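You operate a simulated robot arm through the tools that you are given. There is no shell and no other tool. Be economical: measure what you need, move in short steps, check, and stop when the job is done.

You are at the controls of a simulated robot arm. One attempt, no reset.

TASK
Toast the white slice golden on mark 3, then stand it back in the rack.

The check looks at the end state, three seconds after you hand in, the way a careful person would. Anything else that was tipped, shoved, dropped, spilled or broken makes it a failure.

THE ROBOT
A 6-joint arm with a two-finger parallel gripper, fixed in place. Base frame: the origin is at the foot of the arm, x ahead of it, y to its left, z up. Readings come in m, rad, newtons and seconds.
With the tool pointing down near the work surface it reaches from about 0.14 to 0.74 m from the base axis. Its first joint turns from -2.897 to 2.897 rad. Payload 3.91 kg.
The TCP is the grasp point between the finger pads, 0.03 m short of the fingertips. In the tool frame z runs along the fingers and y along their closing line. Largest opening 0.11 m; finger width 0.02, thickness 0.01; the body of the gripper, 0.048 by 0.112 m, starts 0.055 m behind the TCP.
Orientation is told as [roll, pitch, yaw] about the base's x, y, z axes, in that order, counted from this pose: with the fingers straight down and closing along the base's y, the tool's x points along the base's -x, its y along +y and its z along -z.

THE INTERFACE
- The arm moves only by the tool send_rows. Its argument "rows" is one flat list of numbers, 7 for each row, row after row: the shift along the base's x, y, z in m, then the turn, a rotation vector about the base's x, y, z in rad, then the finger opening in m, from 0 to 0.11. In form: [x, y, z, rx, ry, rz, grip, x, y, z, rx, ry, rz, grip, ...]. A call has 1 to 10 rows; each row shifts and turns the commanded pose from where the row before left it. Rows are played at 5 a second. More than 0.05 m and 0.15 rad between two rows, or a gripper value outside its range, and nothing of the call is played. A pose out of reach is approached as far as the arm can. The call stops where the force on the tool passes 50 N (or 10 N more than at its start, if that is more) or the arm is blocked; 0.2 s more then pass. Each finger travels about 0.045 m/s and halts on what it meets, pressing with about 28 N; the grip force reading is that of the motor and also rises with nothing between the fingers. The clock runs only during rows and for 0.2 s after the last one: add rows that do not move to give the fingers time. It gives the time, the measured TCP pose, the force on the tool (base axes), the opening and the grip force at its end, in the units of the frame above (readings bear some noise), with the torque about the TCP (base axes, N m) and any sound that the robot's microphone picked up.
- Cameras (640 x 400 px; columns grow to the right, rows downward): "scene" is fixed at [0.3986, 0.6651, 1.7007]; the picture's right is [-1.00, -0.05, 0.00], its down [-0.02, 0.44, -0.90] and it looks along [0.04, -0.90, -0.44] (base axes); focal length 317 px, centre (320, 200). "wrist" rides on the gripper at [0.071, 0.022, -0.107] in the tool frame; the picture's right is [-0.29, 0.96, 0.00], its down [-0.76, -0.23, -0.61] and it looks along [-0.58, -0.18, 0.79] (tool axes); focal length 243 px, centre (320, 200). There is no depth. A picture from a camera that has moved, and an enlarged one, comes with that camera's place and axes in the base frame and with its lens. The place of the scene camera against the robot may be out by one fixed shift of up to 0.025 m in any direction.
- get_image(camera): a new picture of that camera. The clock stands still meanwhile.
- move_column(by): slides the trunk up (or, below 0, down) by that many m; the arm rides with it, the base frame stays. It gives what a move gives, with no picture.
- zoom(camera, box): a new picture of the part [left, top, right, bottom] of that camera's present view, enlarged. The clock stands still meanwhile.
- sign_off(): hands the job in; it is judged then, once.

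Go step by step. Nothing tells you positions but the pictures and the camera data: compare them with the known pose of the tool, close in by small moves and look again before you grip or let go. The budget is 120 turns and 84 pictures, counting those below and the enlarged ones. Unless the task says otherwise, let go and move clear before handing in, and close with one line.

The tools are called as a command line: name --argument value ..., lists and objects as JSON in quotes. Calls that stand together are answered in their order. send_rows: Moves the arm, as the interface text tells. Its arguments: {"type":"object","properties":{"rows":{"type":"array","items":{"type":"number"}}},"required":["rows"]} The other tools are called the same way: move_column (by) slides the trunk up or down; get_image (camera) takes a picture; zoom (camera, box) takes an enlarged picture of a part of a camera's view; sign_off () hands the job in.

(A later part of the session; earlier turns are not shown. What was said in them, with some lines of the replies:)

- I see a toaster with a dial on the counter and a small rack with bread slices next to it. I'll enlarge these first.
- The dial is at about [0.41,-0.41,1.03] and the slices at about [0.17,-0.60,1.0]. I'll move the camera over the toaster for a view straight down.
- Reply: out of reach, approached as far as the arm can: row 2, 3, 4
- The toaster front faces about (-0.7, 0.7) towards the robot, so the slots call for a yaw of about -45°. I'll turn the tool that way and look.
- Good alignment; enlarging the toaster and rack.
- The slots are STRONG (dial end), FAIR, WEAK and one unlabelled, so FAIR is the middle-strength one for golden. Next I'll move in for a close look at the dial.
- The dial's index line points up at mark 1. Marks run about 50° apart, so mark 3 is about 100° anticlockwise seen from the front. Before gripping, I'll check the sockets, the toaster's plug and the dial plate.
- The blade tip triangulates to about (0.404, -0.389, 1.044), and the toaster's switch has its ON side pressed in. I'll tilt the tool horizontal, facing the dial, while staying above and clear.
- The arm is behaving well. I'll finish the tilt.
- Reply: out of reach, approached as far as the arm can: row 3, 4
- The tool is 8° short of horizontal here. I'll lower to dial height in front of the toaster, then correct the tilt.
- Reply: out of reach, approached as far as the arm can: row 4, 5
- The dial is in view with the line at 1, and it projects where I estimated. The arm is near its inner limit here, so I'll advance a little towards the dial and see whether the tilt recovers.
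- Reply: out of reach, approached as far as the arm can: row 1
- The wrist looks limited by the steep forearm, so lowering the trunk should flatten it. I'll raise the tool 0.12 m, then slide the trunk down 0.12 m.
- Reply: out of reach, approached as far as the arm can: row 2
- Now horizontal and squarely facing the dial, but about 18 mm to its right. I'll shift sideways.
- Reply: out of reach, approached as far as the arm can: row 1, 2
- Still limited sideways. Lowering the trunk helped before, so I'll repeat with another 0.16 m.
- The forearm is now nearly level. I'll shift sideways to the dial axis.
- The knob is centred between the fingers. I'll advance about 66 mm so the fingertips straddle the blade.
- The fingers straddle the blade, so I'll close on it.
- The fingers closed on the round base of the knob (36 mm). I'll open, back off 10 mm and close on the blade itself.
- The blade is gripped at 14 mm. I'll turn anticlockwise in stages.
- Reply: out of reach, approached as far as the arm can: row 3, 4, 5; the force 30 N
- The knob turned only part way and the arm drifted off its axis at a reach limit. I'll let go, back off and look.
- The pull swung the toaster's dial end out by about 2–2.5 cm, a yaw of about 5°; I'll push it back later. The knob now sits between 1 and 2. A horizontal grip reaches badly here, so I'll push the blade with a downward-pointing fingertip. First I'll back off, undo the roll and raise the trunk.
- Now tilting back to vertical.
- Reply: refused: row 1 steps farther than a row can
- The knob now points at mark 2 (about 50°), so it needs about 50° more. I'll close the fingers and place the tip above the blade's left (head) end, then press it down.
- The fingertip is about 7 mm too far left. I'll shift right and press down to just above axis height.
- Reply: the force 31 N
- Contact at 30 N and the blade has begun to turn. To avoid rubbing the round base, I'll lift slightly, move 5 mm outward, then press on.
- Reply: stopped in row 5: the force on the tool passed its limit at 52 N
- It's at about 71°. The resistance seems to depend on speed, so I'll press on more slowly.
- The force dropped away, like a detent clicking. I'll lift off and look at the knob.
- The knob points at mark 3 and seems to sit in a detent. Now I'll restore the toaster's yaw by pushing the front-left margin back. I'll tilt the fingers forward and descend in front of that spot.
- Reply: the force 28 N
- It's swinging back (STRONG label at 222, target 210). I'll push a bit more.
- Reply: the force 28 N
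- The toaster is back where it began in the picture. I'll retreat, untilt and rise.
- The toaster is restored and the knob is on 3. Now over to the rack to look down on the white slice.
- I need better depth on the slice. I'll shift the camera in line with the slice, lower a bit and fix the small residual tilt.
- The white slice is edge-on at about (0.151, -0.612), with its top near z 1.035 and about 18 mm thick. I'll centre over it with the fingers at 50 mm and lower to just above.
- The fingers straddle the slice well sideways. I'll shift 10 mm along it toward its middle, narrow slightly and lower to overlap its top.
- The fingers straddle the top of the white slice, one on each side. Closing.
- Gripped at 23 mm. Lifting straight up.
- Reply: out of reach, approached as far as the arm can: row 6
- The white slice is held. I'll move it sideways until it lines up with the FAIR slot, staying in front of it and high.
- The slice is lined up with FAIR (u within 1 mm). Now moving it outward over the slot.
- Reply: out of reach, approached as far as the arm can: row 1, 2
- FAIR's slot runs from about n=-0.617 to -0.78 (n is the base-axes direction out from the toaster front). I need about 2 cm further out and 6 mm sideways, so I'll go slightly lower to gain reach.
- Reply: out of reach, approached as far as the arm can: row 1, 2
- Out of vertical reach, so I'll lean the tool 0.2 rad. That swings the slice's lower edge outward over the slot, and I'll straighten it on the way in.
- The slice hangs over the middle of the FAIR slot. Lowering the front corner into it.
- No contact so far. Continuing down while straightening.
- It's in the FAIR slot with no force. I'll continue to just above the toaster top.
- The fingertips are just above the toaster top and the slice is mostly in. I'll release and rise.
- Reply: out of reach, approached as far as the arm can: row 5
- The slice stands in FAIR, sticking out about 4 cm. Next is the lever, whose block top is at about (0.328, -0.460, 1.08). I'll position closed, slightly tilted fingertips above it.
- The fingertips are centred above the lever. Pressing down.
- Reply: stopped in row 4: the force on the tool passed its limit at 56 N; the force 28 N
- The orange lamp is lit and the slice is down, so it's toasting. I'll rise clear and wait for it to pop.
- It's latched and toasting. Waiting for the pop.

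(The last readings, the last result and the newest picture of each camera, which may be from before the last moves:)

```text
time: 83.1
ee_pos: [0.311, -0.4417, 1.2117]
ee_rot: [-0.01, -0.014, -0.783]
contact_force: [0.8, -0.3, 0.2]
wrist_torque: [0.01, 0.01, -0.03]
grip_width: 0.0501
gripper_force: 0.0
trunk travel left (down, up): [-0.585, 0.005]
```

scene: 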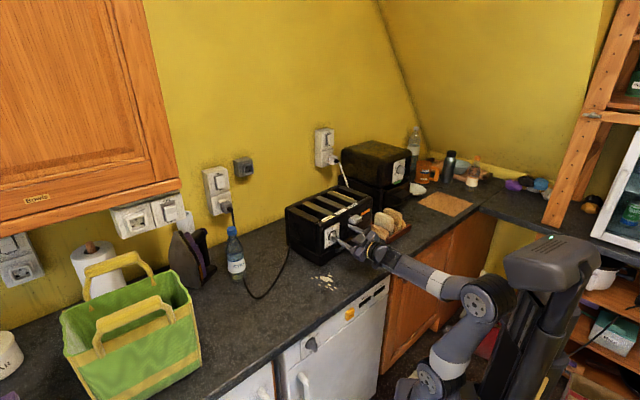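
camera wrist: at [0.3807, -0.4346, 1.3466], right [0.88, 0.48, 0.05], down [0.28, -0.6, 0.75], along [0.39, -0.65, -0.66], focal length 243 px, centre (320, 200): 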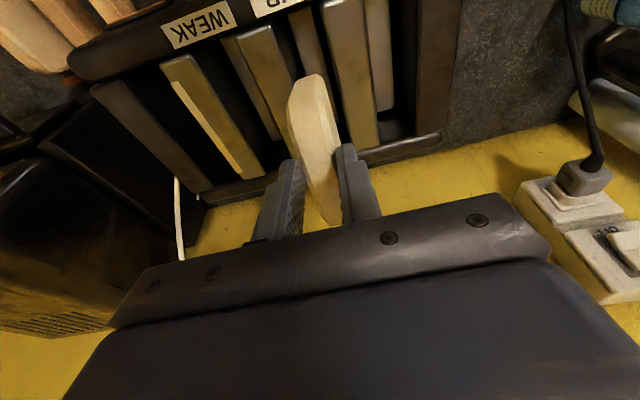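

zoom --camera "scene" --box '[290, 180, 380, 245]'

send_rows --rows '[0, 0, 0, 0, 0, 0, 0.05, 0, 0, 0, 0, 0, 0, 0.05, 0, 0, 0, 0, 0, 0, 0.05, 0, 0, 0, 0, 0, 0, 0.05, 0, 0, 0, 0, 0, 0, 0.05, 0, 0, 0, 0, 0, 0, 0.05, 0, 0, 0, 0, 0, 0, 0.05, 0, 0, 0, 0, 0, 0, 0.05, 0, 0, 0, 0, 0, 0, 0.05, 0, 0, 0, 0, 0, 0, 0.05]'

send_rows --rows '[0, 0, 0, 0, 0, 0, 0.05, 0, 0, 0, 0, 0, 0, 0.05, 0, 0, 0, 0, 0, 0, 0.05, 0, 0, 0, 0, 0, 0, 0.05, 0, 0, 0, 0, 0, 0, 0.05, 0, 0, 0, 0, 0, 0, 0.05, 0, 0, 0, 0, 0, 0, 0.05, 0, 0, 0, 0, 0, 0, 0.05, 0, 0, 0, 0, 0, 0, 0.05, 0, 0, 0, 0, 0, 0, 0.05]'

send_rows --rows '[0, 0, 0, 0, 0, 0, 0.05, 0, 0, 0, 0, 0, 0, 0.05, 0, 0, 0, 0, 0, 0, 0.05, 0, 0, 0, 0, 0, 0, 0.05, 0, 0, 0, 0, 0, 0, 0.05, 0, 0, 0, 0, 0, 0, 0.05, 0, 0, 0, 0, 0, 0, 0.05, 0, 0, 0, 0, 0, 0, 0.05, 0, 0, 0, 0, 0, 0, 0.05, 0, 0, 0, 0, 0, 0, 0.05]'

```text
6.15 times, centred on (335, 212) of scene
camera zoom: at [0.3986, 0.6651, 1.7007], right [-1.0, -0.05, 0.0], down [-0.02, 0.44, -0.9], along [0.04, -0.9, -0.44], focal length 1950 px, centre (228, 123)
```

zoom: 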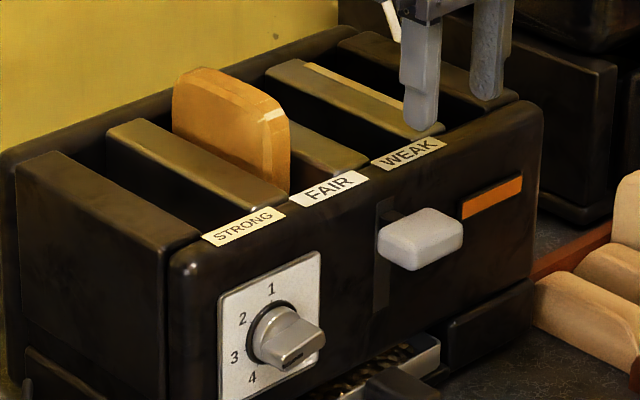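

```text
time: 85.3
ee_pos: [0.3107, -0.4417, 1.2108]
ee_rot: [-0.009, -0.014, -0.783]
contact_force: [0.2, 0.1, 0.1]
wrist_torque: [-0.02, -0.04, 0.01]
grip_width: 0.0503
gripper_force: 0.1
trunk travel left (down, up): [-0.585, 0.005]
```

```text
time: 87.5
ee_pos: [0.3114, -0.4413, 1.2105]
ee_rot: [-0.01, -0.015, -0.784]
contact_force: [-0.4, -0.7, 0.0]
wrist_torque: [0.0, 0.03, -0.01]
grip_width: 0.0498
gripper_force: 0.1
trunk travel left (down, up): [-0.585, 0.005]
```

```text
time: 89.7
ee_pos: [0.311, -0.4414, 1.212]
ee_rot: [-0.009, -0.014, -0.782]
contact_force: [0.0, -0.4, -0.1]
wrist_torque: [0.01, -0.01, 0.01]
grip_width: 0.0501
gripper_force: 0.0
trunk travel left (down, up): [-0.585, 0.005]
```

It has popped and is golden. I'll move the open fingers back over the slice and check alignment.

send_rows --rows '[0.0297, -0.0183, -0.001, 0, 0, 0, 0.05, 0.0297, -0.0183, -0.002, 0, 0, 0, 0.05, 0.0297, -0.0183, -0.002, 0, 0.01, 0, 0.05, 0.0297, -0.0183, -0.002, -0.008, 0, 0, 0.05, 0, 0, 0, 0, 0, 0, 0.05]'

zoom --camera "wrist" --box '[220, 60, 420, 220]'

```text
time: 90.9
ee_pos: [0.4275, -0.517, 1.2042]
ee_rot: [-0.023, -0.012, -0.784]
contact_force: [0.3, -0.5, 0.6]
wrist_torque: [0.03, -0.01, 0.01]
grip_width: 0.0501
gripper_force: 0.1
trunk travel left (down, up): [-0.585, 0.005]
```

```text
2.50 times, centred on (320, 140) of wrist
camera zoom: at [0.3943, -0.4508, 1.3088], right [0.88, 0.47, -0.02], down [0.38, -0.69, 0.62], along [0.28, -0.55, -0.78], focal length 606 px, centre (320, 350)
```

zoom: 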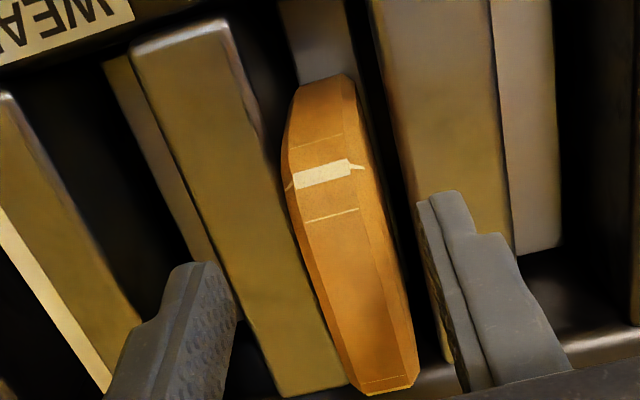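

The slice is centred between the fingers and golden. Straightening the small tilt and descending to the same grip height as before.

send_rows --rows '[0.003, -0.002, -0.012, 0.025, -0.008, 0, 0.05, 0.004, -0.002, -0.012, 0, 0, 0, 0.05, 0.004, -0.002, -0.012, 0, 0, 0, 0.05, 0.0047, -0.0026, -0.012, 0, 0, 0, 0.05, 0, 0, -0.005, 0, 0, 0, 0.05, 0, 0, 0, 0, 0, 0, 0.05]'

zoom --camera "scene" --box '[300, 160, 380, 230]'

```text
time: 92.3
ee_pos: [0.4463, -0.5247, 1.1512]
ee_rot: [0.002, -0.001, -0.785]
contact_force: [0.2, -0.4, -0.1]
wrist_torque: [0.03, 0.0, 0.01]
grip_width: 0.0499
gripper_force: 0.0
trunk travel left (down, up): [-0.585, 0.005]
```

```text
5.71 times, centred on (340, 195) of scene
camera zoom: at [0.3986, 0.6651, 1.7007], right [-1.0, -0.05, 0.0], down [-0.02, 0.44, -0.9], along [0.04, -0.9, -0.44], focal length 1811 px, centre (206, 229)
```

zoom: 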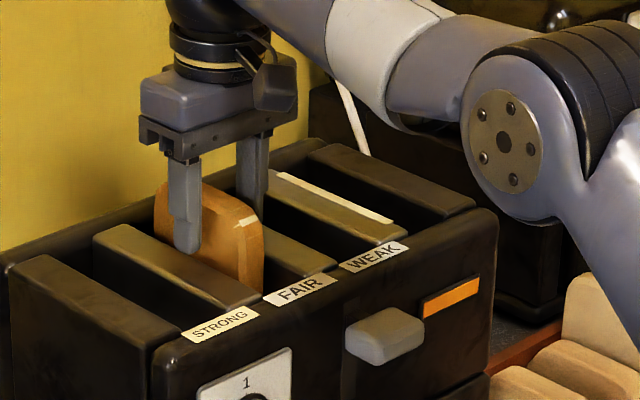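

send_rows --rows '[-0.002, -0.002, 0, 0, 0, 0, 0.05, 0, 0, 0, 0, 0, 0, 0.03, 0, 0, 0, 0, 0, 0, 0.0, 0, 0, 0, 0, 0, 0, 0.0, 0, 0, 0, 0, 0, 0, 0.0]'

```text
time: 93.5
ee_pos: [0.4441, -0.526, 1.1503]
ee_rot: [0.002, 0.001, -0.783]
contact_force: [0.2, -1.2, -0.5]
wrist_torque: [0.02, -0.01, -0.01]
grip_width: 0.0229
gripper_force: 28.1
trunk travel left (down, up): [-0.585, 0.005]
```

Gripped again at 23 mm. I'll lift it out, reversing the insertion motion.

send_rows --rows '[0, 0, 0.01, 0, 0, 0, 0.0, 0, 0, 0.01, 0, 0, 0, 0.0, -0.003, 0.003, 0.012, -0.0286, -0.0286, 0, 0.0, -0.003, 0.003, 0.012, -0.0286, -0.0286, 0, 0.0, -0.003, 0.003, 0.012, -0.0286, -0.0286, 0, 0.0, -0.003, 0.002, 0.012, -0.0286, -0.0286, 0, 0.0, -0.002, 0.001, 0.012, -0.028, -0.028, 0, 0.0, 0, 0, 0.015, 0, 0, 0, 0.0, 0, 0, 0.015, 0, 0, 0, 0.0, 0, 0, 0, 0, 0, 0, 0.0]'

zoom --camera "scene" --box '[270, 130, 430, 250]'

```text
time: 95.7
ee_pos: [0.4291, -0.5129, 1.2599]
ee_rot: [0.001, -0.2, -0.783]
contact_force: [0.2, 0.6, -0.8]
wrist_torque: [0.03, 0.0, 0.05]
grip_width: 0.0231
gripper_force: 27.9
trunk travel left (down, up): [-0.585, 0.005]
```

```text
3.33 times, centred on (350, 190) of scene
camera zoom: at [0.3986, 0.6651, 1.7007], right [-1.0, -0.05, 0.0], down [-0.02, 0.44, -0.9], along [0.04, -0.9, -0.44], focal length 1056 px, centre (220, 233)
```

zoom: 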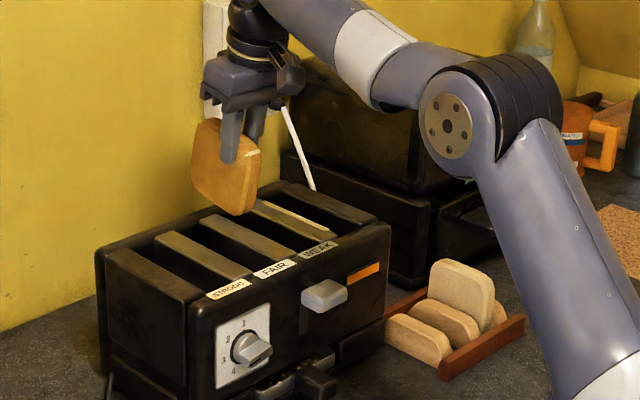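

Golden toast is in hand and clear of the toaster. I'll carry it back out and over to the rack.

send_rows --rows '[-0.018, 0.019, 0, 0.0354, 0.0354, 0, 0.0, -0.018, 0.019, 0, 0.0354, 0.0354, 0, 0.0, -0.018, 0.019, 0, 0.0354, 0.0354, 0, 0.0, -0.018, 0.019, 0, 0.0354, 0.0354, 0, 0.0, 0, 0, 0, 0, 0, 0, 0.0]'

send_rows --rows '[-0.0333, -0.0302, 0, 0, 0, 0, 0.0, -0.0333, -0.0302, 0, 0, 0, 0, 0.0, -0.0333, -0.0302, 0, 0, 0, 0, 0.0, -0.0333, -0.0302, 0, 0, 0, 0, 0.0, -0.0333, -0.0302, -0.005, 0, 0, 0, 0.0, -0.0333, -0.0302, -0.005, 0, 0, 0, 0.0, 0, 0, 0, 0, 0, 0, 0.0]'

get_image --camera "wrist"

```text
time: 96.9
ee_pos: [0.3577, -0.438, 1.2601]
ee_rot: [0.003, 0.0, -0.782]
contact_force: [0.1, 0.1, -0.5]
wrist_torque: [-0.02, 0.03, 0.0]
grip_width: 0.0232
gripper_force: 28.3
trunk travel left (down, up): [-0.585, 0.005]
```

```text
time: 98.5
ee_pos: [0.1585, -0.6188, 1.2493]
ee_rot: [0.002, 0.001, -0.783]
contact_force: [1.1, 0.2, -0.1]
wrist_torque: [0.04, 0.03, -0.01]
grip_width: 0.0232
gripper_force: 27.2
trunk travel left (down, up): [-0.585, 0.005]
```

```text
8 pictures are left
camera wrist: at [0.1243, -0.5546, 1.3564], right [0.88, 0.47, 0.0], down [0.37, -0.7, 0.61], along [0.29, -0.53, -0.79], focal length 243 px, centre (320, 200)
```

wrist: 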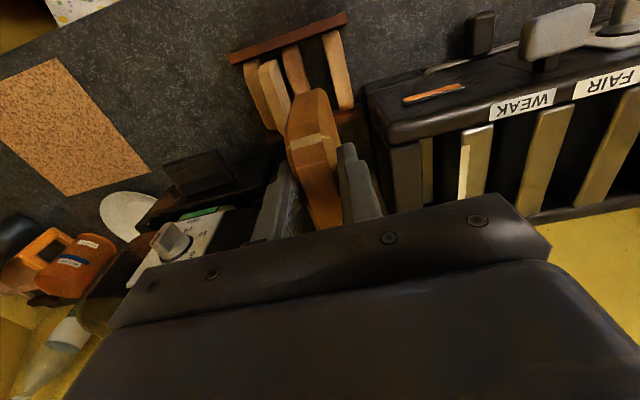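

The slice sits about 10 mm deeper (-n) in the grip than the first time, so I'll compensate by aiming the tool at (0.149, -0.612). Lowering to just above the dividers.

send_rows --rows '[-0.0093, 0.0072, 0, 0, 0, 0, 0.0, 0, 0, -0.03, 0, 0, 0, 0.0, 0, 0, -0.03, 0, 0, 0, 0.0, 0, 0, -0.03, 0, 0, 0, 0.0, 0, 0, -0.03, 0, 0, 0, 0.0, 0, 0, -0.02, 0, 0, 0, 0.0, 0, 0, 0, 0, 0, 0, 0.0]'

zoom --camera "scene" --box '[365, 185, 425, 245]'

get_image --camera "wrist"

```text
time: 100.1
ee_pos: [0.1491, -0.6123, 1.11]
ee_rot: [0.003, -0.002, -0.784]
contact_force: [-0.4, -0.1, -0.3]
wrist_torque: [0.0, 0.0, 0.03]
grip_width: 0.0233
gripper_force: 27.8
trunk travel left (down, up): [-0.585, 0.005]
```

```text
6.67 times, centred on (395, 215) of scene
camera zoom: at [0.3986, 0.6651, 1.7007], right [-1.0, -0.05, 0.0], down [-0.02, 0.44, -0.9], along [0.04, -0.9, -0.44], focal length 2112 px, centre (-180, 100)
```

zoom: 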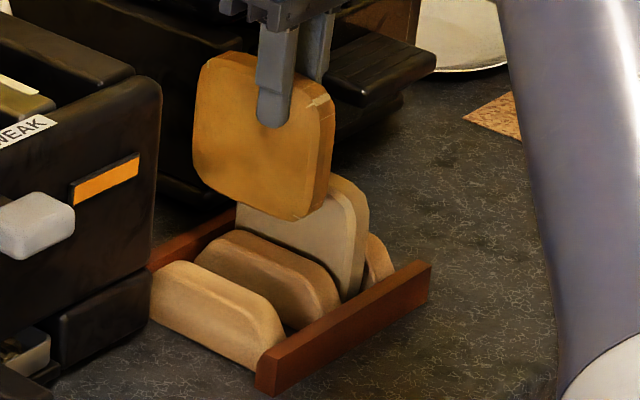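

```text
6 pictures are left
camera wrist: at [0.1144, -0.5483, 1.2162], right [0.88, 0.47, 0.0], down [0.37, -0.7, 0.61], along [0.29, -0.54, -0.79], focal length 243 px, centre (320, 200)
```

wrist: 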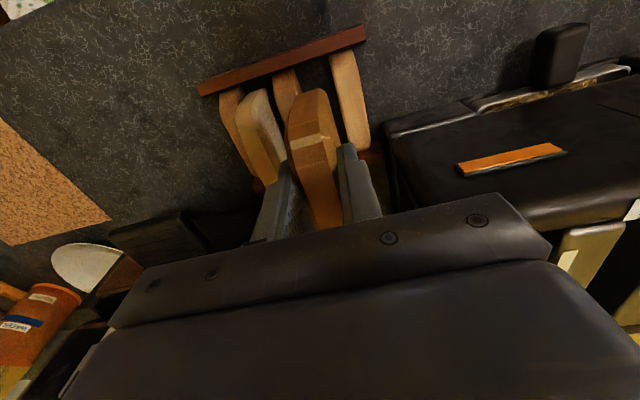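

The toast hangs over its slot. It's gripped about 2 cm deeper than before, and by my estimate about 5 mm too far forward. I'll correct that and lower it in.

send_rows --rows '[0.0033, -0.0037, 0, 0, 0, 0, 0.0, 0, 0, -0.012, 0, 0, 0, 0.0, 0, 0, -0.012, 0, 0, 0, 0.0, 0, 0, -0.012, 0, 0, 0, 0.0, 0, 0, -0.012, 0, 0, 0, 0.0, 0, 0, -0.012, 0, 0, 0, 0.0, 0, 0, 0, 0, 0, 0, 0.0]'

zoom --camera "scene" --box '[365, 185, 425, 245]'

```text
time: 101.7
ee_pos: [0.1515, -0.6159, 1.051]
ee_rot: [0.002, -0.004, -0.785]
contact_force: [0.5, 0.1, -0.6]
wrist_torque: [0.01, 0.05, -0.01]
grip_width: 0.0233
gripper_force: 27.8
trunk travel left (down, up): [-0.585, 0.005]
```

```text
6.67 times, centred on (395, 215) of scene
camera zoom: at [0.3986, 0.6651, 1.7007], right [-1.0, -0.05, 0.0], down [-0.02, 0.44, -0.9], along [0.04, -0.9, -0.44], focal length 2112 px, centre (-180, 100)
```

zoom: 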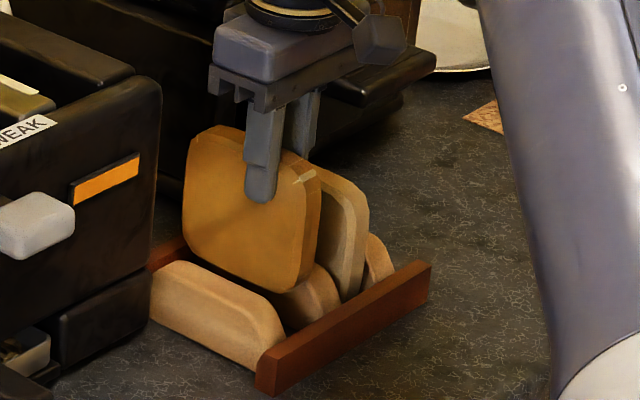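

It's entering between the dividers with no force and lined up with its original place. Lowering the last bit.

send_rows --rows '[0, 0, -0.008, 0, 0, 0, 0.0, 0, 0, -0.007, 0, 0, 0, 0.0, 0, 0, -0.007, 0, 0, 0, 0.0, 0, 0, -0.005, 0, 0, 0, 0.0, 0, 0, 0, 0, 0, 0, 0.0]'

```text
time: 102.9
ee_pos: [0.1515, -0.6156, 1.0237]
ee_rot: [0.003, -0.003, -0.784]
contact_force: [-0.2, -0.2, 0.2]
wrist_torque: [0.0, 0.01, 0.0]
grip_width: 0.0235
gripper_force: 27.7
trunk travel left (down, up): [-0.585, 0.005]
```

send_rows --rows '[0, 0, -0.004, 0, 0, 0, 0.0, 0, 0, 0, 0, 0, 0, 0.0]'

zoom --camera "scene" --box '[365, 185, 425, 245]'

```text
time: 103.5
ee_pos: [0.1503, -0.6141, 1.0218]
ee_rot: [0.001, -0.003, -0.785]
contact_force: [-0.1, 0.0, -0.4]
wrist_torque: [0.0, -0.01, 0.0]
grip_width: 0.0233
gripper_force: 28.0
trunk travel left (down, up): [-0.585, 0.005]
```

```text
6.67 times, centred on (395, 215) of scene
camera zoom: at [0.3986, 0.6651, 1.7007], right [-1.0, -0.05, 0.0], down [-0.02, 0.44, -0.9], along [0.04, -0.9, -0.44], focal length 2112 px, centre (-180, 100)
```

zoom: 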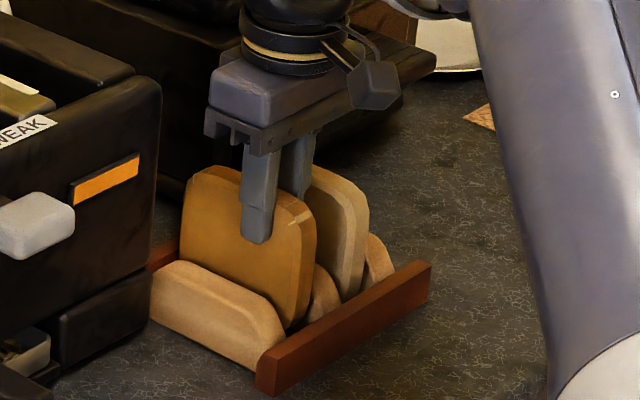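

The toast sits in its slot about 1 cm above the floor. Lower would foul the dividers, so I'll release it here and rise straight up.

send_rows --rows '[0, 0, 0, 0, 0, 0, 0.028, 0, 0, 0, 0, 0, 0, 0.036, 0, 0, 0, 0, 0, 0, 0.042, 0, 0, 0, 0, 0, 0, 0.042, 0, 0, 0.01, 0, 0, 0, 0.042, 0, 0, 0.03, 0, 0, 0, 0.042, 0, 0, 0.04, 0, 0, 0, 0.042, 0, 0, 0.04, 0, 0, 0, 0.042, 0, 0, 0, 0, 0, 0, 0.042]'

zoom --camera "scene" --box '[290, 165, 430, 265]'

```text
time: 105.5
ee_pos: [0.1526, -0.6152, 1.1414]
ee_rot: [0.002, -0.003, -0.783]
contact_force: [0.2, 0.7, 0.9]
wrist_torque: [0.03, 0.01, -0.02]
grip_width: 0.042
gripper_force: 0.0
trunk travel left (down, up): [-0.585, 0.005]
```

```text
4.00 times, centred on (360, 215) of scene
camera zoom: at [0.3986, 0.6651, 1.7007], right [-1.0, -0.05, 0.0], down [-0.02, 0.44, -0.9], along [0.04, -0.9, -0.44], focal length 1268 px, centre (160, 140)
```

zoom: 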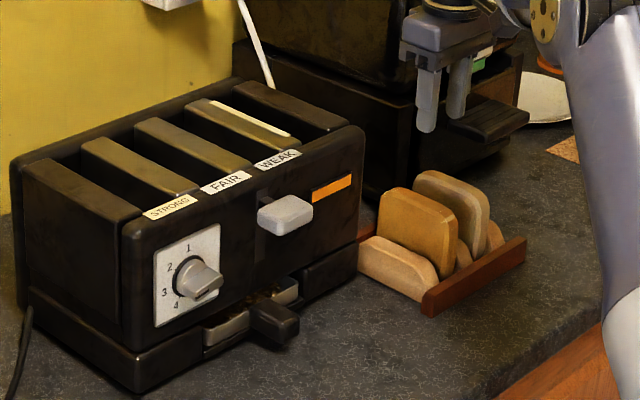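

The toast stands seated in the rack at its original spot, with the toaster and the other slice undisturbed. I'll back the arm away and hand in.

send_rows --rows '[-0.005, 0.03, 0.02, 0, 0, 0, 0.042, -0.005, 0.04, 0.01, 0, 0, 0, 0.042, 0, 0.04, 0.01, 0, 0, 0, 0.042, 0, 0.04, 0, 0, 0, 0, 0.042, 0, 0, 0, 0, 0, 0, 0.042]'

sign_off

```text
time: 106.7
ee_pos: [0.1427, -0.4679, 1.182]
ee_rot: [0.001, 0.0, -0.783]
contact_force: [-0.4, -0.4, -0.1]
wrist_torque: [0.01, -0.06, -0.02]
grip_width: 0.0419
gripper_force: 0.1
trunk travel left (down, up): [-0.585, 0.005]
```

```text
The job is handed in.
```

The white slice was toasted golden on mark 3 in the FAIR slot and is back standing in the rack; turning the dial swung one end of the toaster out about 2 cm, and I pushed it back to match its starting position in the picture.
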